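You operate a simulated robot arm through the tools that you are given. There is no shell and no other tool. Be economical: measure what you need, move in short steps, check, and stop when the job is done.

Carry out the task below with a simulated two-armed robot. There is one attempt and no reset: what you move stays moved.

## Task
Clamp the key in the vice, glue round its slot, then push in the plastic block with the same number.
Fine: round brush, runny glue from the warmer; brush back in its stand, warmer's lid shut, warmer off at the end. A coat counts when it lies all over at full strength: go over it till it gets no stronger.

Only the result counts: the job must be done as asked and must still hold three seconds after the hand-in. Knocking over, shifting, dropping, spilling or breaking anything else fails it. A push-on lid holds only when it is set on centred and level and pressed home; a screw cap is set on level and turned clockwise until tight.

## Robot
Two 7-joint arms with two-finger parallel grippers on one trunk, hanging from a carriage that runs on a rail from [-1, 1323] to [0, -857] (x, y) and turns from -391 to 297 degrees about z. Base frame: it is fixed where the carriage stands at the start and does not move with it; the origin is on the floor, on the carriage's upright axis, x ahead of it, y to its left, z up. Lengths are in mm, angles in degrees, forces in N, time in s.
The left shoulder is at the start at [40, 161, 1213], the right one opposite. With the tool pointing down near the work surface each hand reaches from about 100 to 760 mm from the robot's upright axis, wherever it stands, measured 20 degrees to its own side. Places, roughly: glue in the warmer [600, -400, 900]; glue pot lid [600, -500, 900]; inside of the brush stand [500, -500, 800]; something [500, -200, 800]; vice lever [600, -200, 800]; warmer dial [600, -300, 900]. Payload 4.4 kg a hand.
Tool frame (each hand has its own): the origin (TCP) lies between the finger pads and is the grasp point; the fingertips stand 23 mm ahead of it; z points along the fingers, y is the line along which they close. The gripper opens to 94 mm. The fingers are 38 mm wide and 10 mm thick; the gripper's body (54 by 96 mm) begins 39 mm behind the TCP.
Orientation is that of the tool frame in the base frame, as [roll, pitch, yaw] about the fixed x, y, z axes, in that order (R = Rz(yaw) Ry(pitch) Rx(roll)). With the fingers straight down and closing along the base's y, the tool's x points along the base's -x, its y along +y and its z along -z.

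## Interface
- The arms move only by the tool move_arm. It takes "left_commands", "right_commands" or both (then of equal length, played together; a hand with none holds still); each is a list of rows, each a list of 7 numbers: the shift along the tool's x, y, z in mm, then the turn, a rotation vector about the tool's x, y, z in degrees, then the opening in per cent of the stroke, from 0 (shut) to 100 (fully open). In form: [[x, y, z, rx, ry, rz, jaw], ...]. A call has 1 to 10 rows; each row is the pose to reach, as a shift and turn from the pose commanded when the call began, along the tool's axes at that moment. Rows are played at 5 a second. More than 50 mm and 8.6 degrees between two rows, or a gripper value outside its range, and nothing of the call is played. A pose out of reach is approached as far as the arm can. The call stops where the force on the tool passes 40 N (or 10 N more than at its start, if that is more) or the arm is blocked; 0.2 s more then pass. The fingers move at their own pace (about 45 mm/s each) and stop on an object; they squeeze with about 34 N. The grip force told is the motor's: it shows also when the fingers shut on nothing. Time passes only in rows, and 0.2 s behind the last, so rows that repeat a pose let the fingers close. It gives the time, the measured TCP pose, the force on the tool (base axes), the opening and the grip force at its end, in the units of the frame above (readings bear some noise), with the torque about the TCP (base axes, N m) and any sound that the robot's microphone picked up.
- Cameras (640 x 400 px; columns grow to the right, rows downward): "scene" is now at [214.2, -44.5, 1492.4]; the picture's right is [-0.62, -0.78, 0.00], its down [-0.65, 0.51, -0.56] and it looks along [0.44, -0.35, -0.83] (base axes); focal length 249 px, centre (320, 200). "left" rides on the left gripper at [86, -16, -74] in its tool frame; the picture's right is [0.18, 0.98, 0.00], its down [-0.58, 0.11, -0.81] and it looks along [-0.79, 0.15, 0.59] (tool axes); focal length 243 px, centre (320, 200). "right" rides on the right gripper at [86, 16, -74] in its tool frame; the picture's right is [-0.18, 0.98, 0.00], its down [-0.58, -0.11, -0.81] and it looks along [-0.79, -0.15, 0.59] (tool axes); focal length 243 px, centre (320, 200). There is no depth. A picture from a camera that has moved, and an enlarged one, comes with that camera's place and axes in the base frame and with its lens.
- get_image(camera): a new picture of that camera. The clock stands still meanwhile.
- move_column(by): slides the trunk up (or, below 0, down) by that many mm; the arms and the scene camera ride with it, the base frame stays. It gives what a move gives, with no picture.
- steer(legs): drives the robot by 1 to 6 legs, each [ahead, left, turn to the left] in mm, mm and degrees, along the robot's own axes; the way and the turn of a leg run together, so that a leg with both is an arc; at most 1500 mm and 180 degrees a leg. The arms and the cameras ride along, it lands a little off, and it stops where it bumps. It keeps to its track: a leg is cut to what the track allows. It gives what a move gives.
- aim_head(pan, tilt): turns the head with the scene camera to pan (to the left, within 86 degrees either way) and tilt (down, from -29 to 69), counted from straight ahead of the robot. It gives what a move gives.
- close_up(camera, box): a new picture of the part [left, top, right, bottom] of that camera's present view, enlarged. The clock stands still meanwhile.
- sign_off(): hands the job in; it is judged then, once.

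Go step by step. Nothing tells you exact positions but the pictures and the camera data: compare them with the known pose of the tool, close in by small moves and look again before you grip or let go. The budget is 120 turns and 100 pictures, counting those below and the enlarged ones. Unless the task says otherwise, let go and move clear before handing in, and close with one line.

The tools are called after ">>>" by a JSON object that holds its "api" and its "payload". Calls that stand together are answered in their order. move_arm: Moves the arms, as the interface text tells. Its arguments: {"type":"object","properties":{"left_commands":{"type":"array","items":{"type":"array","items":{"type":"number"}}},"right_commands":{"type":"array","items":{"type":"array","items":{"type":"number"}}}},"required":[]} The other tools are called the same way: move_column (by) slides the trunk up or down; steer (legs) drives the base; aim_head (pan, tilt) turns the head that bears the scene camera; get_image (camera) takes a picture; close_up (camera, box) takes an enlarged picture of a part of a camera's view; sign_off () hands the job in.

At the start:

```text
clock: 0.0
left_position: [518.5, -18.1, 1257.9]
left_ee_rot: [180.0, 0.0, -179.9]
left_ft_force: [-0.5, 0.7, 0.7]
left_torque: [0.0, -0.02, 0.02]
left_width: 94.0
left_finger_force: 0.1
right_position: [349.1, -503.3, 1192.9]
right_ee_rot: [179.9, 0.0, -180.0]
right_ft_force: [-0.4, -0.3, 1.1]
right_torque: [0.01, -0.02, 0.0]
right_width: 94.0
right_finger_force: 0.0
trunk travel left (down, up): [-350.0, 420.0]
robot x, y, heading: [-1.6, 0.8, 0.1]
head pan, tilt: [-38.4, 55.8]
```

scene: 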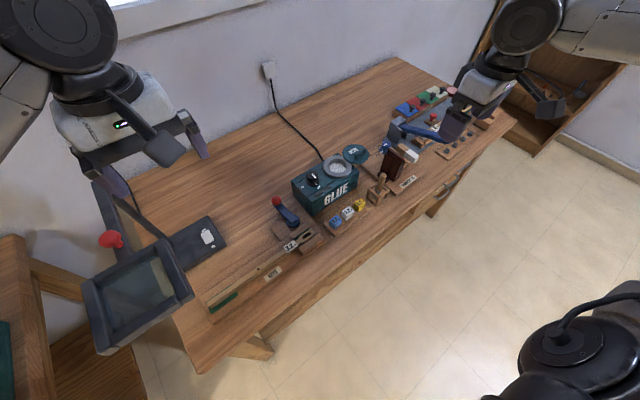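
right: 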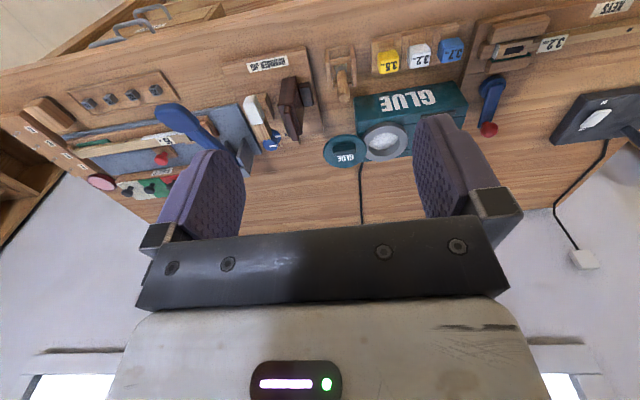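
left: 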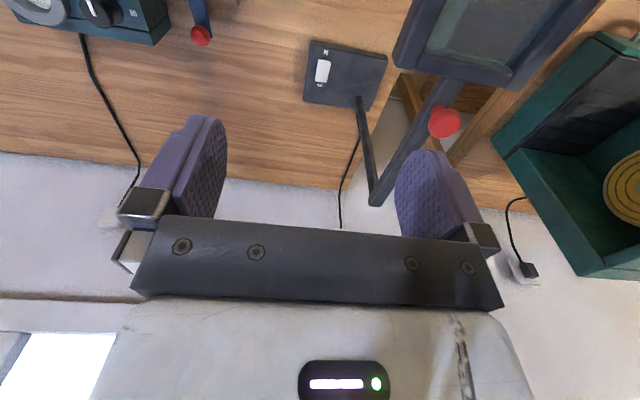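

The bench has a vice with a key at its left, three plastic blocks, a glue warmer, brushes in a stand, and a glue lid. I'll look closer first.

>>> {"api": "close_up", "payload": {"camera": "scene", "box": [200, 180, 360, 300]}}

>>> {"api": "close_up", "payload": {"camera": "scene", "box": [300, 110, 460, 220]}}

>>> {"api": "close_up", "payload": {"camera": "right", "box": [320, 10, 640, 180]}}

```text
3.33 times, centred on (280, 240) of scene
camera zoom: at [214.2, -44.5, 1492.4], right [-0.62, -0.78, 0.0], down [-0.65, 0.51, -0.56], along [0.44, -0.35, -0.83], focal length 829 px, centre (453, 67)
```

zoom: 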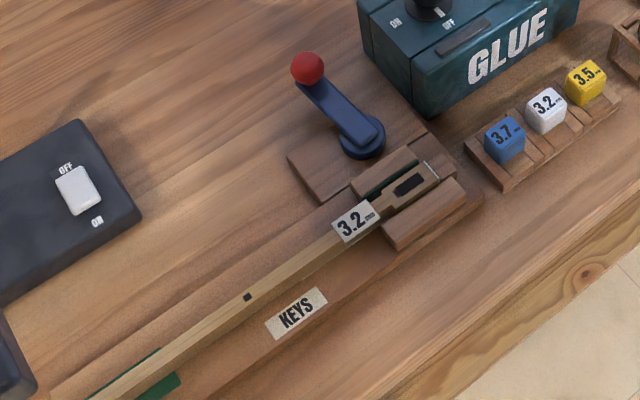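

```text
3.64 times, centred on (380, 165) of scene
camera zoom: at [214.2, -44.5, 1492.4], right [-0.62, -0.78, 0.0], down [-0.65, 0.51, -0.56], along [0.44, -0.35, -0.83], focal length 904 px, centre (102, 327)
```

zoom: 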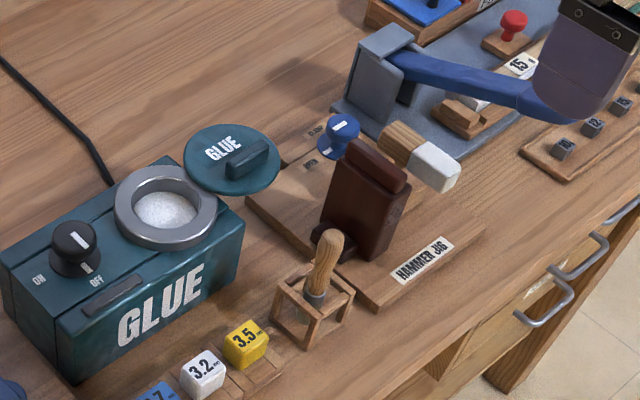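

```text
2.00 times, centred on (480, 95) of right
camera zoom: at [261.6, -486.6, 1267.8], right [0.18, 0.98, 0.0], down [0.58, -0.11, 0.81], along [0.79, -0.15, -0.59], focal length 485 px, centre (0, 410)
```

zoom: 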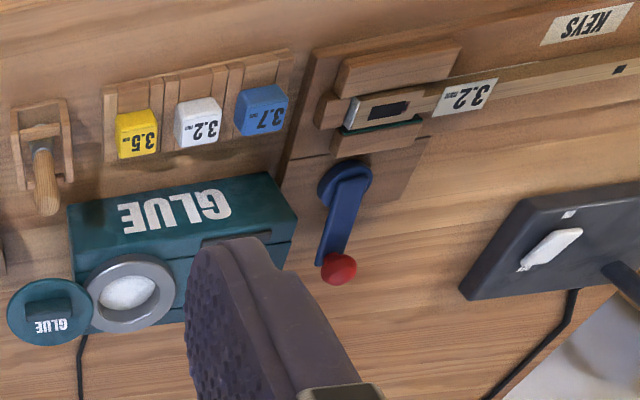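

The key lies in the open vice with a lever; the glue is still granular and the warmer is off. I bring the right hand nearer for a better view.

>>> {"api": "move_arm", "payload": {"right_commands": [[-32, 24, 25, 0, 0, 0, 100], [-64, 48, 50, 0, 0, 0, 100], [-96, 72, 75, 0, 0, 0, 100], [-128, 96, 100, 0, 0, 0, 100], [-160, 120, 125, 0, 0, 0, 100], [-181, 143, 145, 0, 0, 0, 100]]}}

>>> {"api": "get_image", "payload": {"camera": "right"}}

>>> {"api": "close_up", "payload": {"camera": "right", "box": [160, 0, 480, 180]}}

```text
clock: 1.4
left_position: [517.1, -17.7, 1257.4]
left_ee_rot: [-180.0, 0.0, -180.0]
left_ft_force: [-0.3, 0.1, 0.5]
left_torque: [0.02, 0.01, -0.01]
left_width: 94.0
left_finger_force: 0.0
right_position: [530.3, -359.3, 1049.6]
right_ee_rot: [179.9, 0.0, 180.0]
right_ft_force: [1.0, -0.2, 0.2]
right_torque: [-0.02, 0.0, -0.01]
right_width: 94.1
right_finger_force: 0.1
trunk travel left (down, up): [-350.0, 420.0]
robot x, y, heading: [1.0, -0.1, 0.1]
head pan, tilt: [-38.4, 55.8]
```

```text
93 pictures are left
camera right: at [443.5, -342.2, 1122.5], right [0.18, 0.98, 0.0], down [0.58, -0.11, 0.81], along [0.79, -0.15, -0.59], focal length 243 px, centre (320, 200)
```

right: 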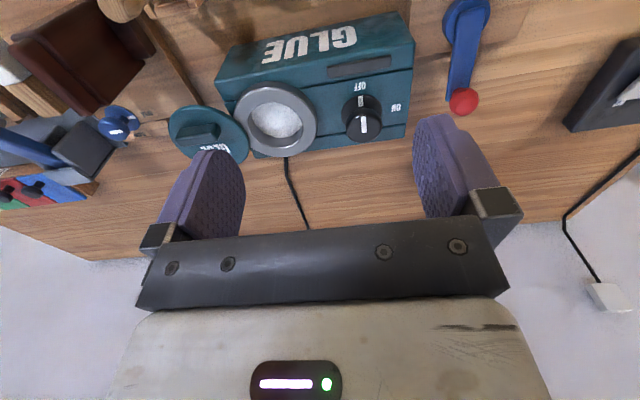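

```text
2.00 times, centred on (320, 90) of right
camera zoom: at [443.5, -342.2, 1122.5], right [0.18, 0.98, 0.0], down [0.58, -0.11, 0.81], along [0.79, -0.15, -0.59], focal length 485 px, centre (320, 420)
```

zoom: 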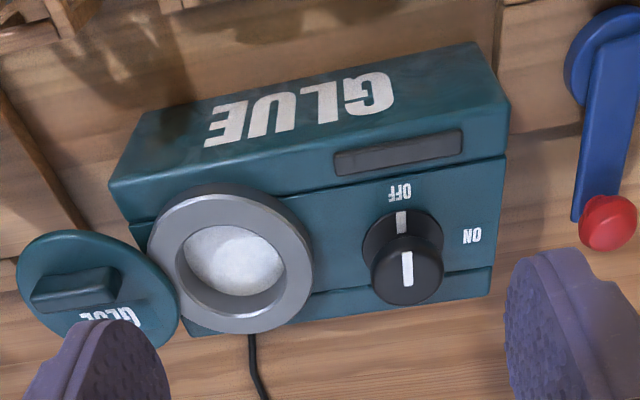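

The dial points to OFF and ON is a quarter turn clockwise from above; the knob is at about [606, -327, 905]. I move over it with the fingers part open.

>>> {"api": "move_arm", "payload": {"right_commands": [[-38, 16, 30, 0, 0, 0, 65], [-76, 32, 60, 0, 0, 0, 65], [-76, 32, 90, 0, 0, 0, 65]]}}

>>> {"api": "get_image", "payload": {"camera": "right"}}

>>> {"api": "close_up", "payload": {"camera": "scene", "box": [240, 120, 400, 240]}}

```text
refused: row 1 steps farther than a row can; nothing moved
```

```text
91 pictures are left
camera right: at [443.5, -342.2, 1122.5], right [0.18, 0.98, 0.0], down [0.58, -0.11, 0.81], along [0.79, -0.15, -0.59], focal length 243 px, centre (320, 200)
```

right: 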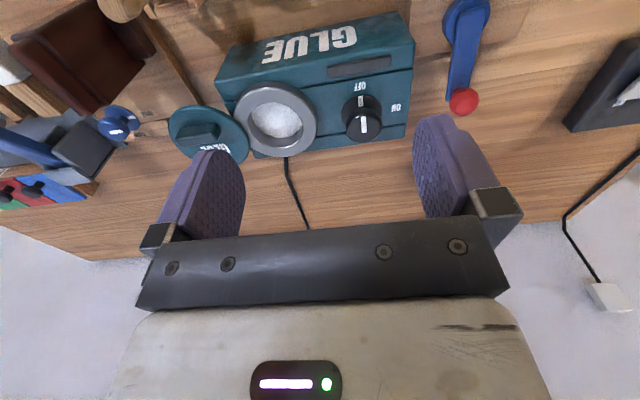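

```text
3.33 times, centred on (320, 180) of scene
camera zoom: at [214.3, -44.1, 1492.4], right [-0.62, -0.78, 0.0], down [-0.65, 0.51, -0.56], along [0.44, -0.35, -0.83], focal length 829 px, centre (320, 267)
```

zoom: 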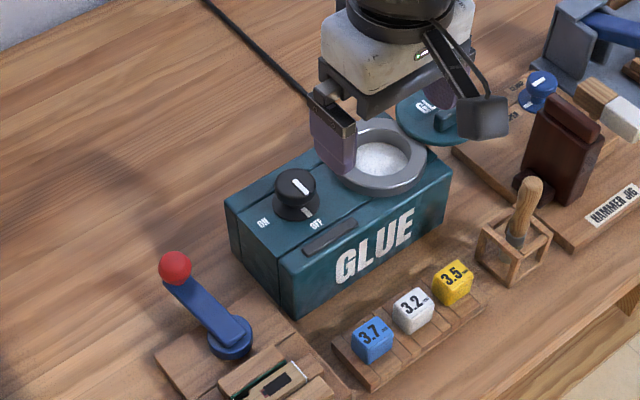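

A row was too long and nothing moved. I repeat it with shorter steps.

>>> {"api": "move_arm", "payload": {"right_commands": [[-28, 12, 22, 0, 0, 0, 65], [-56, 24, 44, 0, 0, 0, 65], [-76, 32, 66, 0, 0, 0, 65], [-76, 32, 90, 0, 0, 0, 65], [-76, 32, 90, 0, 0, 0, 65]]}}

>>> {"api": "get_image", "payload": {"camera": "right"}}

>>> {"api": "close_up", "payload": {"camera": "scene", "box": [240, 120, 400, 240]}}

```text
clock: 2.6
left_position: [517.5, -18.0, 1258.0]
left_ee_rot: [179.9, 0.1, -180.0]
left_ft_force: [1.0, 0.0, -1.7]
left_torque: [-0.01, -0.01, 0.0]
left_width: 94.0
left_finger_force: 0.0
right_position: [596.3, -330.8, 965.7]
right_ee_rot: [-180.0, 0.2, -180.0]
right_ft_force: [0.9, 0.7, -0.2]
right_torque: [-0.03, 0.01, 0.02]
right_width: 61.2
right_finger_force: 0.0
right hand out of reach, approached as far as the arm can: row 4, 5
trunk travel left (down, up): [-350.0, 420.0]
robot x, y, heading: [1.7, -0.9, -0.0]
head pan, tilt: [-38.4, 55.8]
```

```text
89 pictures are left
camera right: at [508.7, -314.9, 1040.6], right [0.18, 0.98, 0.0], down [0.58, -0.11, 0.81], along [0.79, -0.15, -0.59], focal length 243 px, centre (320, 200)
```

right: 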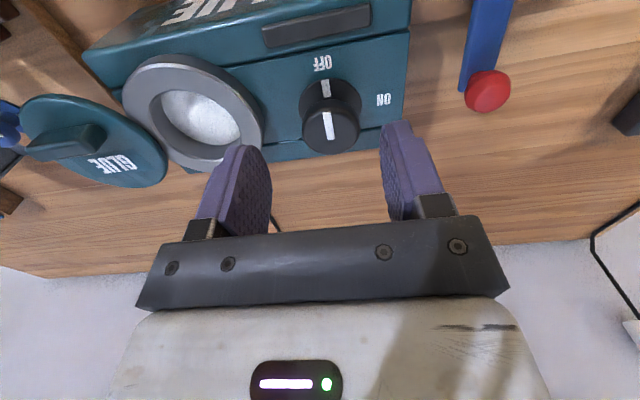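

```text
3.33 times, centred on (320, 180) of scene
camera zoom: at [214.4, -44.4, 1492.5], right [-0.62, -0.78, 0.0], down [-0.65, 0.51, -0.56], along [0.44, -0.35, -0.83], focal length 829 px, centre (320, 267)
```

zoom: 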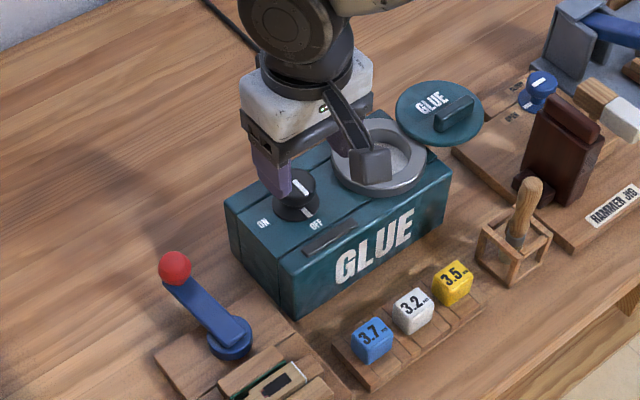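

The dial is just out of reach. I lift the hand and drive the carriage 200 mm to the right.

>>> {"api": "move_arm", "payload": {"right_commands": [[10, 0, -48, 0, 0, 0, 65], [40, 0, -80, 0, 0, 0, 65]]}}

>>> {"api": "steer", "payload": {"legs": [[0, -220, 0]]}}

>>> {"api": "get_image", "payload": {"camera": "right"}}

```text
clock: 3.2
left_position: [516.5, -17.4, 1256.5]
left_ee_rot: [-179.9, 0.0, 179.9]
left_ft_force: [-0.7, 0.1, -0.3]
left_torque: [0.0, -0.01, -0.01]
left_width: 94.1
left_finger_force: 0.0
right_position: [555.5, -331.2, 1047.4]
right_ee_rot: [-179.8, -0.1, 179.9]
right_ft_force: [-0.8, -0.4, 0.4]
right_torque: [-0.02, -0.02, -0.02]
right_width: 61.1
right_finger_force: 0.0
trunk travel left (down, up): [-350.0, 420.0]
robot x, y, heading: [-2.1, 0.3, 0.1]
head pan, tilt: [-38.4, 55.8]
```

```text
clock: 4.9
left_position: [518.5, -238.3, 1258.4]
left_ee_rot: [-180.0, 0.0, 180.0]
left_ft_force: [-0.2, -0.3, -0.1]
left_torque: [-0.02, -0.01, -0.02]
left_width: 94.2
left_finger_force: 0.0
right_position: [556.0, -552.4, 1048.9]
right_ee_rot: [-180.0, -0.1, 180.0]
right_ft_force: [0.5, 0.4, -0.2]
right_torque: [0.04, 0.0, -0.03]
right_width: 61.0
right_finger_force: 0.1
trunk travel left (down, up): [-350.0, 420.0]
robot x, y, heading: [-0.2, -219.2, 0.2]
head pan, tilt: [-38.4, 55.8]
```

```text
87 pictures are left
camera right: at [469.2, -535.6, 1122.7], right [0.18, 0.98, 0.0], down [0.58, -0.11, 0.81], along [0.79, -0.15, -0.59], focal length 243 px, centre (320, 200)
```

right: 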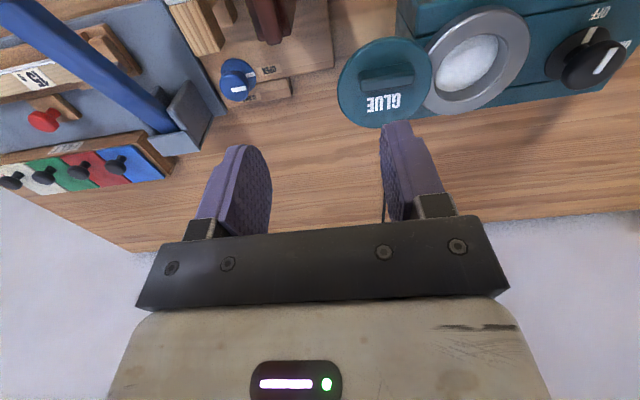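

Now I reach for the dial again from here.

>>> {"api": "move_arm", "payload": {"right_commands": [[-10, 45, 0, 0, 0, 0, 65], [-20, 90, 0, 0, 0, 0, 65], [-30, 135, 10, 0, 0, 0, 65], [-40, 180, 20, 0, 0, 0, 65], [-48, 218, 40, 0, 0, 0, 65], [-50, 224, 80, 0, 0, 0, 65], [-50, 224, 95, 0, 0, 0, 65]]}}

>>> {"api": "get_image", "payload": {"camera": "right"}}

>>> {"api": "get_image", "payload": {"camera": "scene"}}

```text
clock: 6.5
left_position: [517.7, -238.8, 1258.3]
left_ee_rot: [180.0, 0.0, 180.0]
left_ft_force: [0.6, -0.3, 0.1]
left_torque: [0.0, 0.02, 0.0]
left_width: 94.0
left_finger_force: 0.1
right_position: [532.1, -413.8, 1018.3]
right_ee_rot: [-180.0, -0.1, -180.0]
right_ft_force: [0.7, -0.2, 0.2]
right_torque: [0.01, 0.02, -0.03]
right_width: 61.0
right_finger_force: 0.1
right hand out of reach, approached as far as the arm can: row 3, 4, 5, 6, 7
trunk travel left (down, up): [-350.0, 420.0]
robot x, y, heading: [-0.2, -220.1, -0.1]
head pan, tilt: [-38.4, 55.8]
```

```text
86 pictures are left
camera right: at [444.7, -396.9, 1091.8], right [0.18, 0.98, 0.0], down [0.58, -0.11, 0.81], along [0.79, -0.15, -0.59], focal length 243 px, centre (320, 200)
```

right: 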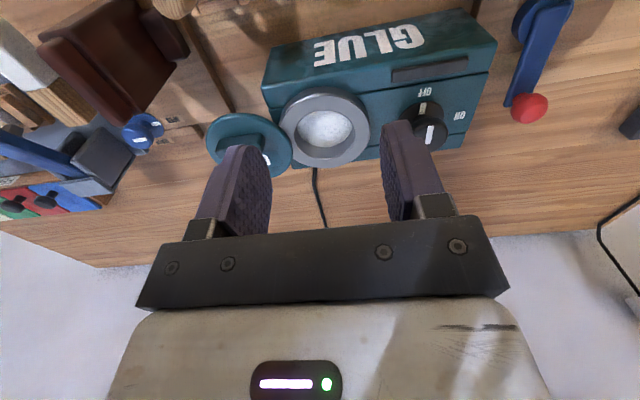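

```text
85 pictures are left
camera scene: at [214.3, -265.3, 1492.4], right [-0.62, -0.78, 0.0], down [-0.65, 0.51, -0.56], along [0.44, -0.35, -0.83], focal length 249 px, centre (320, 200)
```

scene: 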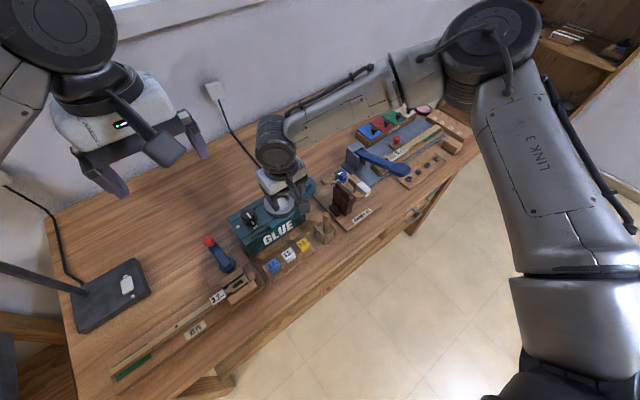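

The right hand reaches best about 20° to its own side, so I back the carriage up to y ≈ -100 and try again.

>>> {"api": "steer", "payload": {"legs": [[0, 120, 0]]}}

>>> {"api": "move_arm", "payload": {"right_commands": [[-25, -10, 0, 0, 0, 0, 65], [-50, -25, 10, 0, 0, 0, 65], [-74, -34, 25, 0, 0, 0, 65], [-74, -34, 60, 0, 0, 0, 65], [-74, -34, 60, 0, 0, 0, 65]]}}

>>> {"api": "get_image", "payload": {"camera": "right"}}

```text
clock: 7.7
left_position: [517.2, -114.8, 1257.7]
left_ee_rot: [180.0, 0.1, -180.0]
left_ft_force: [-0.9, 0.4, 0.8]
left_torque: [-0.04, -0.01, 0.02]
left_width: 94.0
left_finger_force: 0.1
right_position: [532.1, -290.4, 1017.2]
right_ee_rot: [-180.0, -0.1, 180.0]
right_ft_force: [0.7, 0.7, 0.5]
right_torque: [-0.01, 0.01, 0.0]
right_width: 61.0
right_finger_force: 0.1
trunk travel left (down, up): [-350.0, 420.0]
robot x, y, heading: [-2.5, -99.1, -0.1]
head pan, tilt: [-38.4, 55.8]
```

```text
clock: 8.9
left_position: [517.4, -116.4, 1258.2]
left_ee_rot: [179.9, -0.1, 180.0]
left_ft_force: [0.6, 0.0, -0.6]
left_torque: [-0.03, -0.03, 0.01]
left_width: 94.1
left_finger_force: 0.1
right_position: [570.0, -353.1, 988.3]
right_ee_rot: [-179.9, 0.2, -180.0]
right_ft_force: [0.0, -0.3, 0.8]
right_torque: [0.02, 0.03, 0.04]
right_width: 61.0
right_finger_force: 0.0
right hand out of reach, approached as far as the arm can: row 1, 2, 3, 4, 5
trunk travel left (down, up): [-350.0, 420.0]
robot x, y, heading: [-2.6, -99.7, 0.0]
head pan, tilt: [-38.4, 55.8]
```

```text
84 pictures are left
camera right: at [482.9, -336.8, 1063.2], right [0.18, 0.98, 0.0], down [0.58, -0.11, 0.81], along [0.79, -0.15, -0.59], focal length 243 px, centre (320, 200)
```

right: 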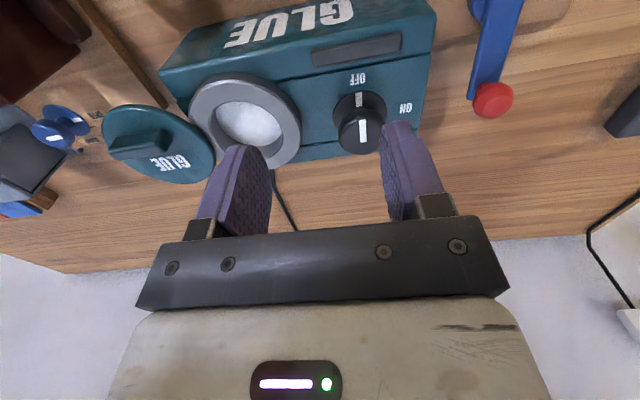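

The reach seems limited by a wrist joint, so I test with the hand yawed, which I'd want anyway as wind-up for turning the dial.

>>> {"api": "move_arm", "payload": {"right_commands": [[10, 0, -20, 0, 0, -8, 65], [10, 0, -20, 0, 0, -16, 65], [10, 0, -20, 0, 0, -24, 65], [10, 0, -20, 0, 0, -32, 65], [-10, 10, -10, 0, 0, -40, 65], [-36, 25, 0, 0, 0, -45, 65], [-36, 25, 20, 0, 0, -45, 65], [-36, 25, 35, 0, 0, -45, 65], [-36, 25, 35, 0, 0, -45, 65]]}}

```text
clock: 10.9
left_position: [518.7, -116.0, 1257.6]
left_ee_rot: [179.9, 0.1, 180.0]
left_ft_force: [0.0, 0.0, 1.2]
left_torque: [-0.04, -0.01, -0.01]
left_width: 93.9
left_finger_force: 0.0
right_position: [568.9, -355.3, 985.3]
right_ee_rot: [179.9, 0.0, -135.0]
right_ft_force: [1.1, 0.4, 0.7]
right_torque: [0.0, 0.0, -0.02]
right_width: 61.2
right_finger_force: 0.0
right hand out of reach, approached as far as the arm can: row 5, 6, 7, 8, 9
trunk travel left (down, up): [-350.0, 420.0]
robot x, y, heading: [1.9, -96.4, 0.1]
head pan, tilt: [-38.4, 55.8]
```

The limit isn't the yaw. I try a higher trunk, which changes the arm's posture.

>>> {"api": "move_column", "payload": {"by": 150}}

>>> {"api": "move_arm", "payload": {"right_commands": [[0, 0, 40, 0, 0, 0, 65], [0, 0, 80, 0, 0, 0, 65], [-10, 10, 120, 0, 0, 0, 65], [-22, 22, 150, 0, 0, 0, 65], [-45, 6, 150, 0, 0, 0, 65], [-45, 6, 185, 0, 0, 0, 65], [-45, 6, 185, 0, 0, 0, 65]]}}

>>> {"api": "get_image", "payload": {"camera": "right"}}

```text
clock: 12.7
left_position: [516.9, -116.1, 1408.3]
left_ee_rot: [-180.0, 0.0, 180.0]
left_ft_force: [-0.4, 0.8, 0.3]
left_torque: [0.0, -0.03, 0.01]
left_width: 93.9
left_finger_force: 0.0
right_position: [568.2, -355.3, 1135.6]
right_ee_rot: [-179.9, 0.0, -135.0]
right_ft_force: [0.7, -0.3, -0.2]
right_torque: [0.01, 0.01, -0.03]
right_width: 61.1
right_finger_force: 0.1
trunk travel left (down, up): [-500.0, 270.0]
robot x, y, heading: [1.7, -99.7, 0.2]
head pan, tilt: [-38.4, 55.8]
```

```text
clock: 14.3
left_position: [517.3, -117.0, 1408.5]
left_ee_rot: [180.0, 0.1, -180.0]
left_ft_force: [0.4, -0.4, 1.1]
left_torque: [-0.01, 0.0, -0.01]
left_width: 94.2
left_finger_force: 0.0
right_position: [517.0, -379.8, 1066.8]
right_ee_rot: [-180.0, 0.1, -134.9]
right_ft_force: [0.2, -0.1, 0.1]
right_torque: [0.01, -0.02, -0.01]
right_width: 61.2
right_finger_force: 0.1
right hand out of reach, approached as far as the arm can: row 1, 2, 3, 4, 5, 6, 7
trunk travel left (down, up): [-500.0, 270.0]
robot x, y, heading: [-0.8, -98.2, -0.0]
head pan, tilt: [-38.4, 55.8]
```

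```text
83 pictures are left
camera right: at [443.4, -428.6, 1141.5], right [-0.56, 0.83, 0.0], down [0.49, 0.33, 0.81], along [0.67, 0.46, -0.59], focal length 243 px, centre (320, 200)
```

right: 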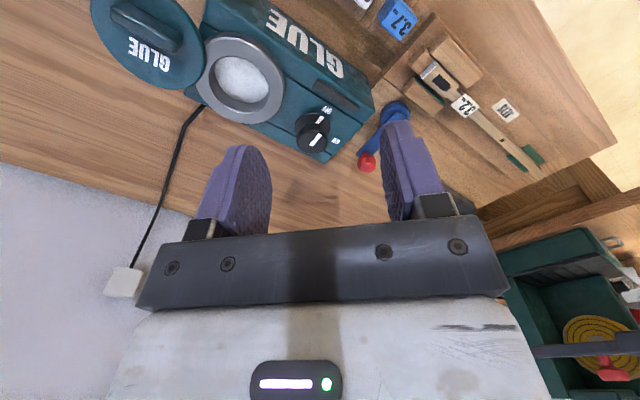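

Higher is worse, so lower should be better. I raise the hand within the arm's range, then lower the trunk by 300.

>>> {"api": "move_arm", "payload": {"right_commands": [[0, 0, -45, 0, 0, 0, 65], [0, 0, -90, 0, 0, 0, 65], [0, 0, -135, 0, 0, 0, 65], [0, 0, -180, 0, 0, 0, 65], [0, 0, -225, 0, 0, 0, 65]]}}

>>> {"api": "move_column", "payload": {"by": -300}}

>>> {"api": "get_image", "payload": {"camera": "right"}}

```text
clock: 15.5
left_position: [517.3, -116.8, 1408.3]
left_ee_rot: [180.0, 0.0, 180.0]
left_ft_force: [-0.5, -0.6, 0.6]
left_torque: [0.0, -0.02, -0.03]
left_width: 93.7
left_finger_force: 0.1
right_position: [520.4, -384.5, 1290.2]
right_ee_rot: [-180.0, 0.0, -135.0]
right_ft_force: [0.1, 0.3, -0.2]
right_torque: [-0.01, 0.0, -0.03]
right_width: 61.0
right_finger_force: 0.1
trunk travel left (down, up): [-500.0, 270.0]
robot x, y, heading: [-2.3, -99.0, -0.1]
head pan, tilt: [-38.4, 55.8]
```

```text
clock: 18.5
left_position: [511.9, -111.4, 1166.6]
left_ee_rot: [179.8, 6.5, -180.0]
left_ft_force: [0.0, 0.0, 0.6]
left_torque: [-0.02, 0.03, 0.02]
left_width: 94.2
left_finger_force: 0.1
right_position: [526.0, -378.9, 995.7]
right_ee_rot: [180.0, 0.4, -135.0]
right_ft_force: [0.3, -0.3, 0.3]
right_torque: [-0.02, 0.0, -0.02]
right_width: 61.1
right_finger_force: 0.0
trunk travel left (down, up): [-200.0, 570.0]
robot x, y, heading: [-3.8, -101.0, -0.2]
head pan, tilt: [-38.4, 55.8]
```

```text
82 pictures are left
camera right: at [451.9, -428.4, 1070.2], right [-0.57, 0.82, 0.0], down [0.48, 0.33, 0.81], along [0.67, 0.46, -0.59], focal length 243 px, centre (320, 200)
```

right: 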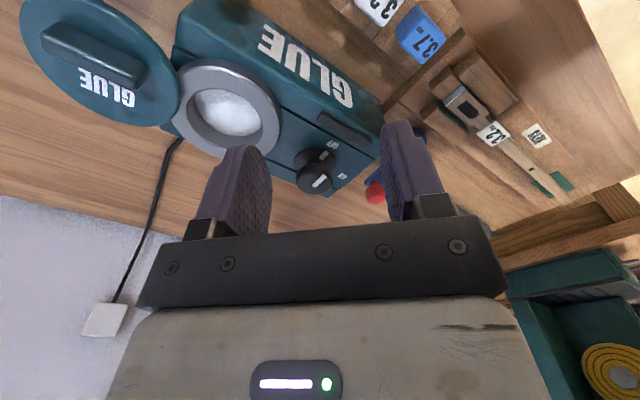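

The left hand ended tilted and 58 mm higher than expected: something may be touching the left arm. I check with the scene camera.

>>> {"api": "get_image", "payload": {"camera": "scene"}}

>>> {"api": "get_image", "payload": {"camera": "left"}}

```text
81 pictures are left
camera scene: at [217.4, -139.2, 1347.9], right [-0.62, -0.78, -0.01], down [-0.65, 0.52, -0.56], along [0.44, -0.34, -0.83], focal length 249 px, centre (320, 200)
```

scene: 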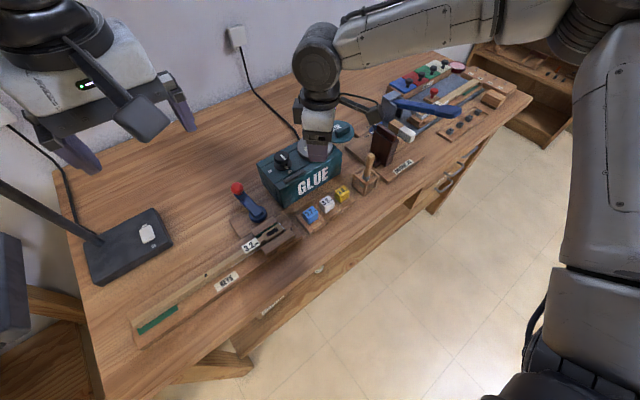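

```text
80 pictures are left
camera left: at [420.0, -129.5, 1230.9], right [-0.18, 0.98, -0.02], down [0.49, 0.11, 0.87], along [0.85, 0.15, -0.5], focal length 243 px, centre (320, 200)
```

left: 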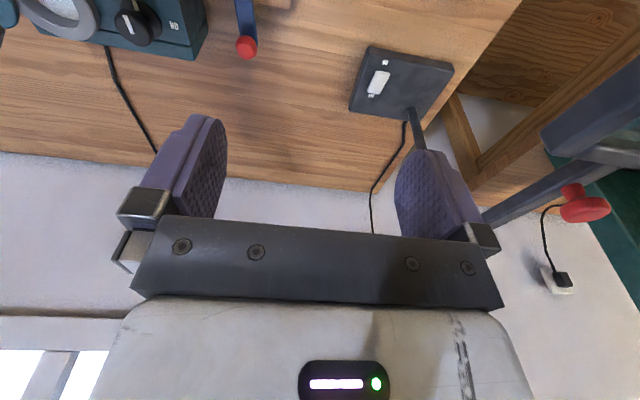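

The lamp hasn't moved, but the trunk looks slightly pushed up, so the left arm is pressing on something. I raise the trunk a bit at once.

>>> {"api": "move_column", "payload": {"by": 90}}

>>> {"api": "aim_head", "payload": {"pan": 40, "tilt": 50}}

>>> {"api": "get_image", "payload": {"camera": "scene"}}

```text
clock: 19.7
left_position: [517.1, -116.2, 1197.6]
left_ee_rot: [180.0, -0.1, 180.0]
left_ft_force: [0.3, -0.3, 0.7]
left_torque: [0.02, 0.03, 0.02]
left_width: 94.3
left_finger_force: 0.0
right_position: [521.4, -384.7, 1080.0]
right_ee_rot: [-180.0, -0.1, -135.0]
right_ft_force: [0.8, 0.6, 0.3]
right_torque: [-0.01, -0.02, -0.02]
right_width: 61.0
right_finger_force: 0.1
trunk travel left (down, up): [-290.0, 480.0]
robot x, y, heading: [-0.3, -97.0, -0.0]
head pan, tilt: [-38.4, 55.8]
```

```text
clock: 21.2
left_position: [517.4, -116.5, 1197.8]
left_ee_rot: [179.9, -0.1, -180.0]
left_ft_force: [-0.3, 0.5, 0.9]
left_torque: [-0.01, 0.0, 0.02]
left_width: 94.0
left_finger_force: 0.0
right_position: [521.4, -384.5, 1080.2]
right_ee_rot: [-180.0, 0.0, -135.0]
right_ft_force: [-0.2, 0.7, 0.1]
right_torque: [0.0, 0.0, 0.01]
right_width: 61.2
right_finger_force: 0.0
trunk travel left (down, up): [-290.0, 480.0]
robot x, y, heading: [-0.8, -97.1, -0.2]
head pan, tilt: [40.0, 50.0]
```

```text
79 pictures are left
camera scene: at [217.4, -49.3, 1439.9], right [0.64, -0.77, 0.0], down [-0.59, -0.49, -0.64], along [0.49, 0.41, -0.77], focal length 249 px, centre (320, 200)
```

scene: 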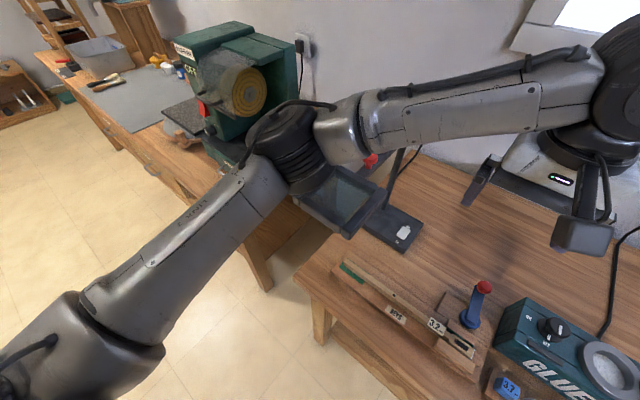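

The left elbow was right over the magnifier lamp; the lamp stands as before. I raise the left arm well up before lowering the trunk again.

>>> {"api": "move_arm", "payload": {"left_commands": [[0, 0, -45, 0, 0, 0, 100], [0, 0, -90, 0, 0, 0, 100], [0, -20, -135, 0, 0, 0, 100], [0, -40, -180, 0, 0, 0, 100], [0, -60, -225, 0, 0, 0, 100], [0, -80, -260, 0, 0, 0, 100]]}}

>>> {"api": "get_image", "payload": {"camera": "scene"}}

```text
clock: 22.6
left_position: [498.1, -173.4, 1414.5]
left_ee_rot: [-180.0, 0.1, -180.0]
left_ft_force: [-0.2, 0.3, 1.1]
left_torque: [-0.03, 0.0, 0.03]
left_width: 94.0
left_finger_force: 0.1
left hand out of reach, approached as far as the arm can: row 5, 6
right_position: [521.2, -383.1, 1080.8]
right_ee_rot: [180.0, 0.1, -134.9]
right_ft_force: [0.3, 0.6, -0.5]
right_torque: [-0.05, -0.02, 0.04]
right_width: 61.3
right_finger_force: 0.1
trunk travel left (down, up): [-290.0, 480.0]
robot x, y, heading: [-1.0, -100.1, 0.2]
head pan, tilt: [40.0, 50.0]
```

```text
78 pictures are left
camera scene: at [217.6, -48.9, 1440.0], right [0.64, -0.77, 0.0], down [-0.59, -0.49, -0.64], along [0.49, 0.41, -0.77], focal length 249 px, centre (320, 200)
```

scene: 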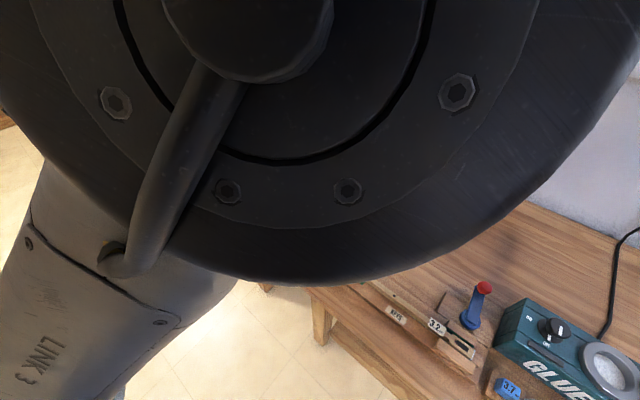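

The left elbow is well up now. I raise the right hand a little, lower the trunk 140, and re-aim the head.

>>> {"api": "move_arm", "payload": {"right_commands": [[0, 0, -40, 0, 0, 0, 65], [0, 0, -70, 0, 0, 0, 65]]}}

>>> {"api": "move_column", "payload": {"by": -140}}

>>> {"api": "aim_head", "payload": {"pan": -30, "tilt": 52}}

>>> {"api": "move_arm", "payload": {"right_commands": [[-20, -20, 0, 0, 0, 0, 65], [-40, -20, 0, 0, 0, 0, 65], [-70, -20, 20, 0, 0, 0, 65], [-99, -20, 40, 0, 0, 0, 65], [-99, -20, 70, 0, 0, 0, 65], [-99, -20, 70, 0, 0, 0, 65]]}}

>>> {"api": "get_image", "payload": {"camera": "scene"}}

>>> {"api": "get_image", "payload": {"camera": "right"}}

```text
clock: 23.2
left_position: [498.5, -173.9, 1413.1]
left_ee_rot: [180.0, 0.0, -180.0]
left_ft_force: [0.0, 0.2, -1.1]
left_torque: [0.01, 0.02, 0.02]
left_width: 94.0
left_finger_force: 0.1
right_position: [520.2, -384.7, 1151.5]
right_ee_rot: [-180.0, 0.0, -135.0]
right_ft_force: [-0.8, 0.4, -0.5]
right_torque: [-0.02, -0.01, 0.01]
right_width: 61.1
right_finger_force: 0.1
trunk travel left (down, up): [-290.0, 480.0]
robot x, y, heading: [-0.8, -100.8, 0.1]
head pan, tilt: [40.0, 50.0]
```

```text
clock: 24.9
left_position: [499.9, -173.7, 1273.6]
left_ee_rot: [179.9, 0.0, 180.0]
left_ft_force: [0.1, -0.1, 0.3]
left_torque: [0.01, 0.01, 0.03]
left_width: 94.1
left_finger_force: 0.0
right_position: [520.4, -384.1, 1010.9]
right_ee_rot: [-180.0, 0.0, -135.0]
right_ft_force: [-0.2, 0.2, 0.1]
right_torque: [0.01, 0.0, -0.01]
right_width: 61.3
right_finger_force: 0.1
trunk travel left (down, up): [-150.0, 620.0]
robot x, y, heading: [0.2, -98.7, 0.2]
head pan, tilt: [40.0, 50.0]
```

```text
clock: 26.3
left_position: [498.5, -172.3, 1273.8]
left_ee_rot: [-180.0, 0.0, 180.0]
left_ft_force: [0.4, 0.6, 0.3]
left_torque: [0.0, -0.03, 0.02]
left_width: 93.9
left_finger_force: 0.1
right_position: [520.7, -385.2, 1010.8]
right_ee_rot: [180.0, 0.0, -135.0]
right_ft_force: [-0.6, -0.3, 0.8]
right_torque: [0.02, 0.01, -0.01]
right_width: 60.9
right_finger_force: 0.1
trunk travel left (down, up): [-150.0, 620.0]
robot x, y, heading: [1.7, -97.1, -0.1]
head pan, tilt: [-30.0, 52.0]
```

```text
clock: 27.7
left_position: [499.2, -172.3, 1273.9]
left_ee_rot: [179.9, 0.1, -179.9]
left_ft_force: [-0.5, 0.6, -0.2]
left_torque: [0.02, 0.01, 0.03]
left_width: 94.0
left_finger_force: 0.1
right_position: [604.9, -328.5, 942.1]
right_ee_rot: [-180.0, 0.0, -134.9]
right_ft_force: [-0.4, 1.0, -1.0]
right_torque: [-0.02, 0.0, -0.02]
right_width: 61.0
right_finger_force: 0.0
trunk travel left (down, up): [-150.0, 620.0]
robot x, y, heading: [-1.4, -98.5, -0.0]
head pan, tilt: [-30.0, 52.0]
```

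```text
77 pictures are left
camera scene: at [223.7, -136.3, 1297.3], right [-0.5, -0.87, 0.0], down [-0.68, 0.39, -0.62], along [0.53, -0.31, -0.79], focal length 249 px, centre (320, 200)
```

scene: 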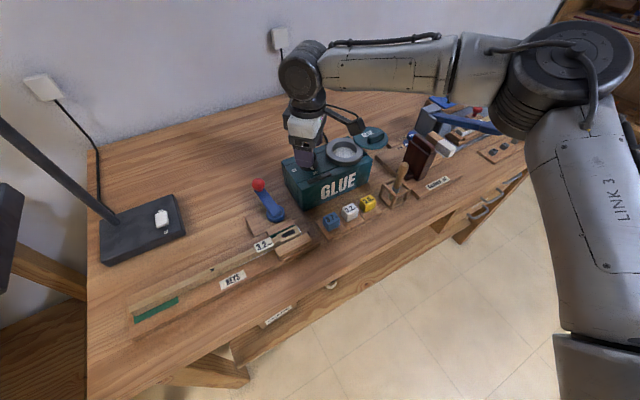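

```text
76 pictures are left
camera right: at [531.7, -377.6, 1016.1], right [-0.56, 0.83, 0.0], down [0.49, 0.33, 0.81], along [0.67, 0.46, -0.59], focal length 243 px, centre (320, 200)
```

right: 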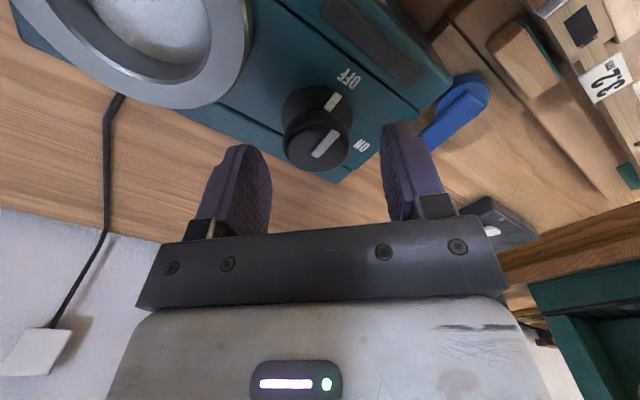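

The knob sits between the fingers, about 5 mm forward. I descend, grip it, and start turning clockwise.

>>> {"api": "move_arm", "payload": {"right_commands": [[-5, 0, 10, 0, 0, 0, 65], [-5, 0, 20, 0, 0, 0, 65], [-5, 0, 28, 0, 0, 0, 65], [-5, 0, 28, 0, 0, 0, 20], [-5, 0, 28, 0, 0, 0, 20], [-5, 0, 28, 0, 0, 0, 20]]}}

>>> {"api": "move_arm", "payload": {"right_commands": [[0, 0, 0, 0, 0, 8.5, 20], [0, 0, 0, 0, 0, 17, 20], [0, 0, 0, 0, 0, 25.5, 20], [0, 0, 0, 0, 0, 34, 20], [0, 0, 0, 0, 0, 42.5, 20], [0, 0, 0, 0, 0, 51, 20], [0, 0, 0, 0, 0, 59.5, 20], [0, 0, 0, 0, 0, 68, 20], [0, 0, 0, 0, 0, 76.5, 20], [0, 0, 0, 0, 0, 84, 20]]}}

>>> {"api": "get_image", "payload": {"camera": "right"}}

```text
clock: 29.1
left_position: [500.2, -173.3, 1273.5]
left_ee_rot: [-179.8, 0.1, 179.9]
left_ft_force: [0.5, 0.0, 0.0]
left_torque: [0.03, 0.02, 0.02]
left_width: 94.1
left_finger_force: 0.0
right_position: [609.9, -326.6, 912.7]
right_ee_rot: [-179.8, 0.1, -135.1]
right_ft_force: [10.5, -7.4, -9.3]
right_torque: [0.01, -0.39, -0.02]
right_width: 37.1
right_finger_force: 44.6
trunk travel left (down, up): [-150.0, 620.0]
robot x, y, heading: [4.2, -100.4, -0.1]
head pan, tilt: [-30.0, 52.0]
```

```text
clock: 31.3
left_position: [499.6, -174.8, 1273.8]
left_ee_rot: [180.0, 0.1, 179.9]
left_ft_force: [0.5, -0.7, 0.4]
left_torque: [0.01, -0.01, 0.02]
left_width: 94.0
left_finger_force: 0.1
right_position: [608.8, -326.3, 913.9]
right_ee_rot: [179.7, 0.0, 140.9]
right_ft_force: [9.0, -3.3, -7.6]
right_torque: [-0.67, -0.47, 0.02]
right_width: 37.1
right_finger_force: 45.1
trunk travel left (down, up): [-150.0, 620.0]
robot x, y, heading: [-2.1, -99.9, -0.2]
head pan, tilt: [-30.0, 52.0]
```

```text
75 pictures are left
camera right: at [551.5, -258.7, 988.2], right [0.76, 0.65, 0.0], down [0.38, -0.45, 0.81], along [0.52, -0.61, -0.59], focal length 243 px, centre (320, 200)
```

right: 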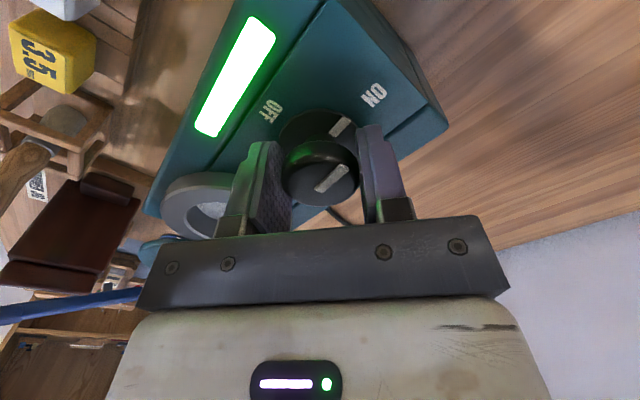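

The warmer is on (green light). I release, lift clear, straighten the hand and move back to look at the vice.

>>> {"api": "move_arm", "payload": {"right_commands": [[0, 0, 0, 0, 0, 0, 65], [0, 0, 0, 0, 0, 0, 65], [0, 0, -20, 0, 0, 0, 65], [0, 0, -60, 0, 0, -8, 65], [0, 0, -100, 0, 0, -16, 65], [10, 0, -130, 0, 0, -24, 65], [30, 20, -150, 0, 0, -32, 65], [60, 40, -160, 0, 0, -39, 65]]}}

>>> {"api": "get_image", "payload": {"camera": "right"}}

```text
clock: 33.1
left_position: [498.7, -173.3, 1273.3]
left_ee_rot: [180.0, 0.0, 180.0]
left_ft_force: [-0.1, 0.2, 0.3]
left_torque: [0.01, 0.01, 0.0]
left_width: 93.8
left_finger_force: 0.0
right_position: [562.5, -290.6, 1044.4]
right_ee_rot: [179.9, 0.0, 178.8]
right_ft_force: [0.1, -0.5, -0.2]
right_torque: [0.0, -0.02, 0.0]
right_width: 61.2
right_finger_force: 0.1
right hand out of reach, approached as far as the arm can: row 7, 8
trunk travel left (down, up): [-150.0, 620.0]
robot x, y, heading: [-3.1, -98.2, -0.2]
head pan, tilt: [-30.0, 52.0]
```

```text
74 pictures are left
camera right: at [475.9, -273.3, 1118.8], right [0.21, 0.98, 0.0], down [0.58, -0.12, 0.81], along [0.79, -0.17, -0.59], focal length 243 px, centre (320, 200)
```

right: 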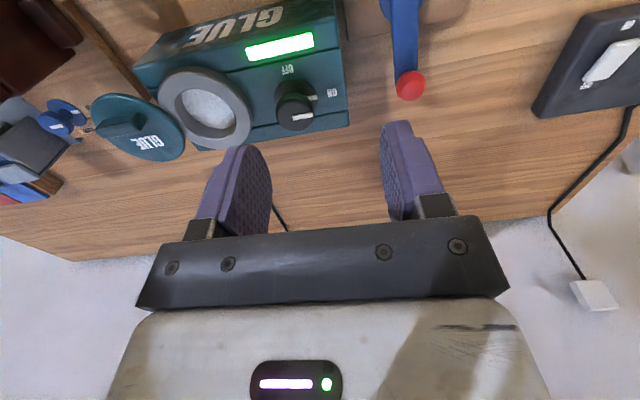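

Now a closer look at the vice from the head camera.

>>> {"api": "close_up", "payload": {"camera": "scene", "box": [230, 170, 390, 270]}}

>>> {"api": "close_up", "payload": {"camera": "scene", "box": [300, 110, 460, 210]}}

```text
4.00 times, centred on (310, 220) of scene
camera zoom: at [222.9, -136.6, 1297.1], right [-0.5, -0.87, 0.0], down [-0.68, 0.39, -0.62], along [0.53, -0.31, -0.79], focal length 995 px, centre (360, 120)
```

zoom: 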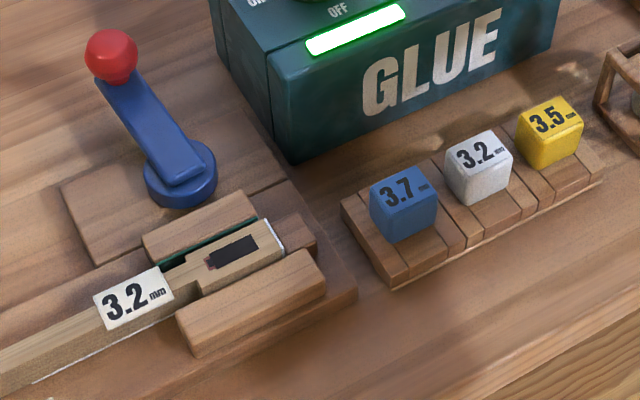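

```text
4.00 times, centred on (380, 160) of scene
camera zoom: at [222.9, -136.6, 1297.1], right [-0.5, -0.87, 0.0], down [-0.68, 0.39, -0.62], along [0.53, -0.31, -0.79], focal length 995 px, centre (80, 360)
```

zoom: 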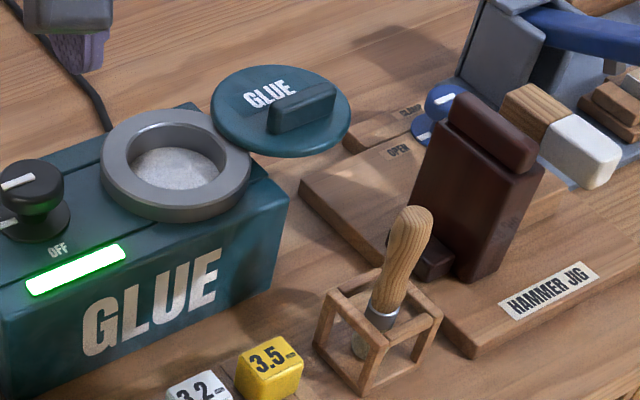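

The slot is near [483, -212, 848] and the vice lever's ball near [631, -206, 859] with its pivot near [560, -212]. The lever can only swing left (the warmer stands to its right), so I'll reposition for it.

>>> {"api": "steer", "payload": {"legs": [[0, 90, 0]]}}

>>> {"api": "move_column", "payload": {"by": -60}}

>>> {"api": "get_image", "payload": {"camera": "right"}}

```text
clock: 34.2
left_position: [499.4, -83.8, 1273.8]
left_ee_rot: [-180.0, 0.0, -180.0]
left_ft_force: [0.2, -0.3, -0.7]
left_torque: [-0.02, -0.03, 0.04]
left_width: 94.3
left_finger_force: 0.0
right_position: [565.1, -201.9, 1044.0]
right_ee_rot: [180.0, 0.0, 178.6]
right_ft_force: [-0.8, 0.3, 0.1]
right_torque: [-0.06, -0.02, 0.01]
right_width: 61.0
right_finger_force: 0.1
trunk travel left (down, up): [-150.0, 620.0]
robot x, y, heading: [-2.2, -8.8, 0.3]
head pan, tilt: [-30.0, 52.0]
```

```text
clock: 35.2
left_position: [499.0, -84.9, 1214.0]
left_ee_rot: [180.0, 0.0, 180.0]
left_ft_force: [0.2, -0.9, -0.2]
left_torque: [0.01, -0.03, -0.02]
left_width: 94.0
left_finger_force: 0.0
right_position: [563.1, -202.4, 984.5]
right_ee_rot: [180.0, 0.1, 178.6]
right_ft_force: [0.4, -0.5, 0.8]
right_torque: [-0.02, -0.01, -0.01]
right_width: 61.1
right_finger_force: 0.0
trunk travel left (down, up): [-90.0, 680.0]
robot x, y, heading: [1.0, -14.4, -0.0]
head pan, tilt: [-30.0, 52.0]
```

```text
71 pictures are left
camera right: at [476.9, -184.2, 1059.0], right [0.21, 0.98, 0.0], down [0.58, -0.12, 0.81], along [0.79, -0.17, -0.59], focal length 243 px, centre (320, 200)
```

right: 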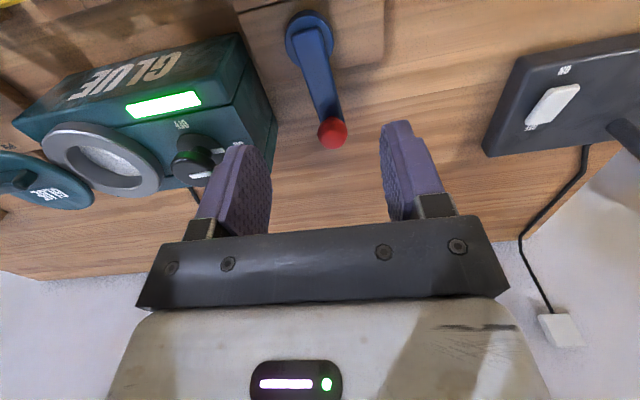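

Ball confirmed at about [634, -206, 859]. I move over it and descend with the fingers around it, left and right.

>>> {"api": "move_arm", "payload": {"right_commands": [[-35, -1, 20, 0, 0, 0, 55], [-70, -2, 40, 0, 0, 0, 55], [-70, -2, 75, 0, 0, 0, 55], [-70, -2, 110, 0, 0, 0, 55], [-70, -2, 112, 0, 0, 0, 55]]}}

>>> {"api": "get_image", "payload": {"camera": "right"}}

```text
clock: 36.2
left_position: [499.4, -85.8, 1213.0]
left_ee_rot: [-179.9, 0.1, 179.9]
left_ft_force: [-0.3, 0.7, 0.5]
left_torque: [0.01, 0.01, 0.01]
left_width: 94.0
left_finger_force: 0.0
right_position: [605.3, -226.6, 892.6]
right_ee_rot: [179.4, 0.9, 178.8]
right_ft_force: [-2.5, -2.5, 7.9]
right_torque: [0.16, -0.07, 0.1]
right_width: 51.2
right_finger_force: 0.0
right hand out of reach, approached as far as the arm can: row 1, 2, 3, 4, 5
trunk travel left (down, up): [-90.0, 680.0]
robot x, y, heading: [1.3, -4.9, 0.2]
head pan, tilt: [-30.0, 52.0]
stopped in row 5 (right hand): the force on the tool passed its limit at 60 N (the readings are from after the stop); the commanded pose is now the measured one
```

```text
70 pictures are left
camera right: at [518.3, -209.2, 965.7], right [0.2, 0.98, 0.01], down [0.57, -0.13, 0.81], along [0.8, -0.16, -0.58], focal length 243 px, centre (320, 200)
```

right: 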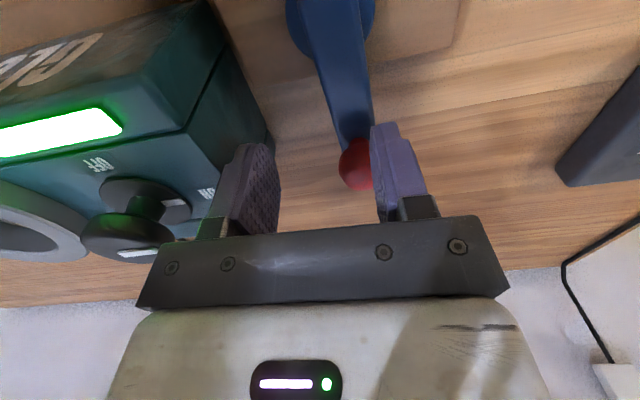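

The left finger landed on the lever since the hand stopped short of its goal. I lift, shift the carriage slightly left, and will straddle the lever arm closer to its pivot, at x ≈ 603.

>>> {"api": "move_arm", "payload": {"right_commands": [[0, 0, -20, 0, 0, 0, 55], [0, 0, -45, 0, 0, 0, 55]]}}

>>> {"api": "steer", "payload": {"legs": [[0, 40, 0]]}}

>>> {"api": "get_image", "payload": {"camera": "right"}}

```text
clock: 36.9
left_position: [498.8, -84.2, 1213.2]
left_ee_rot: [-179.9, 0.0, -180.0]
left_ft_force: [-0.2, -0.1, 0.3]
left_torque: [-0.01, 0.04, -0.01]
left_width: 94.1
left_finger_force: 0.1
right_position: [606.5, -225.7, 936.3]
right_ee_rot: [179.3, 0.8, 178.8]
right_ft_force: [-0.3, 0.1, 0.3]
right_torque: [0.0, -0.04, 0.01]
right_width: 51.6
right_finger_force: 0.1
trunk travel left (down, up): [-90.0, 680.0]
robot x, y, heading: [0.4, -10.8, -0.1]
head pan, tilt: [-30.0, 52.0]
```

```text
clock: 37.7
left_position: [498.6, -47.4, 1212.9]
left_ee_rot: [-180.0, 0.1, 180.0]
left_ft_force: [0.3, -0.4, -0.7]
left_torque: [0.0, 0.0, 0.01]
left_width: 93.9
left_finger_force: 0.1
right_position: [606.7, -189.1, 936.2]
right_ee_rot: [179.4, 0.9, 178.7]
right_ft_force: [0.7, -0.1, 0.2]
right_torque: [0.02, 0.01, 0.03]
right_width: 51.6
right_finger_force: 0.1
trunk travel left (down, up): [-90.0, 680.0]
robot x, y, heading: [-2.4, 29.3, -0.1]
head pan, tilt: [-30.0, 52.0]
```

```text
69 pictures are left
camera right: at [517.4, -171.9, 1009.6], right [0.21, 0.98, 0.01], down [0.57, -0.13, 0.81], along [0.8, -0.16, -0.58], focal length 243 px, centre (320, 200)
```

right: 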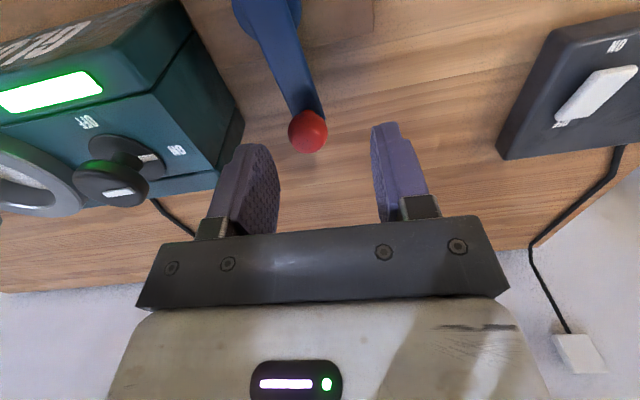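

I step over toward the ball at the same height first to see whether it is reachable, then descend.

>>> {"api": "move_arm", "payload": {"right_commands": [[-10, -10, 5, 0, 0, 0, 55], [-20, -17, 10, 0, 0, 0, 55], [-20, -17, 30, 0, 0, 0, 55], [-20, -17, 50, 0, 0, 0, 55], [-20, -17, 62, 0, 0, 0, 55]]}}

>>> {"api": "get_image", "payload": {"camera": "right"}}

```text
clock: 38.9
left_position: [498.9, -46.7, 1213.4]
left_ee_rot: [-180.0, -0.1, 179.9]
left_ft_force: [0.0, -0.5, -0.2]
left_torque: [0.01, 0.01, 0.03]
left_width: 93.9
left_finger_force: 0.2
right_position: [619.3, -207.5, 874.1]
right_ee_rot: [179.3, 0.8, 178.7]
right_ft_force: [0.2, -0.6, 0.1]
right_torque: [0.06, -0.02, -0.01]
right_width: 51.8
right_finger_force: 0.0
right hand out of reach, approached as far as the arm can: row 4, 5
trunk travel left (down, up): [-90.0, 680.0]
robot x, y, heading: [2.2, 29.5, 0.0]
head pan, tilt: [-30.0, 52.0]
```

```text
68 pictures are left
camera right: at [532.4, -189.4, 947.3], right [0.21, 0.98, 0.01], down [0.57, -0.13, 0.81], along [0.8, -0.16, -0.58], focal length 243 px, centre (320, 200)
```

right: 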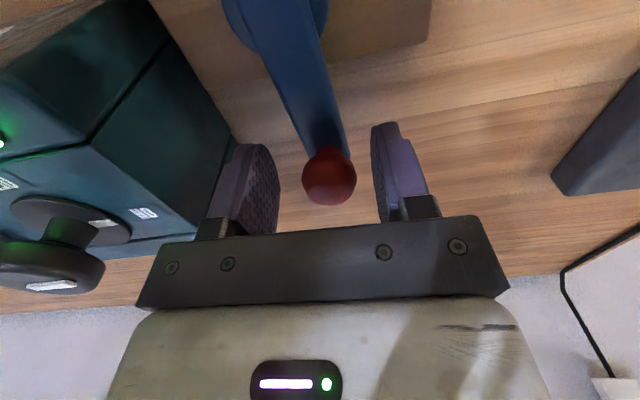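

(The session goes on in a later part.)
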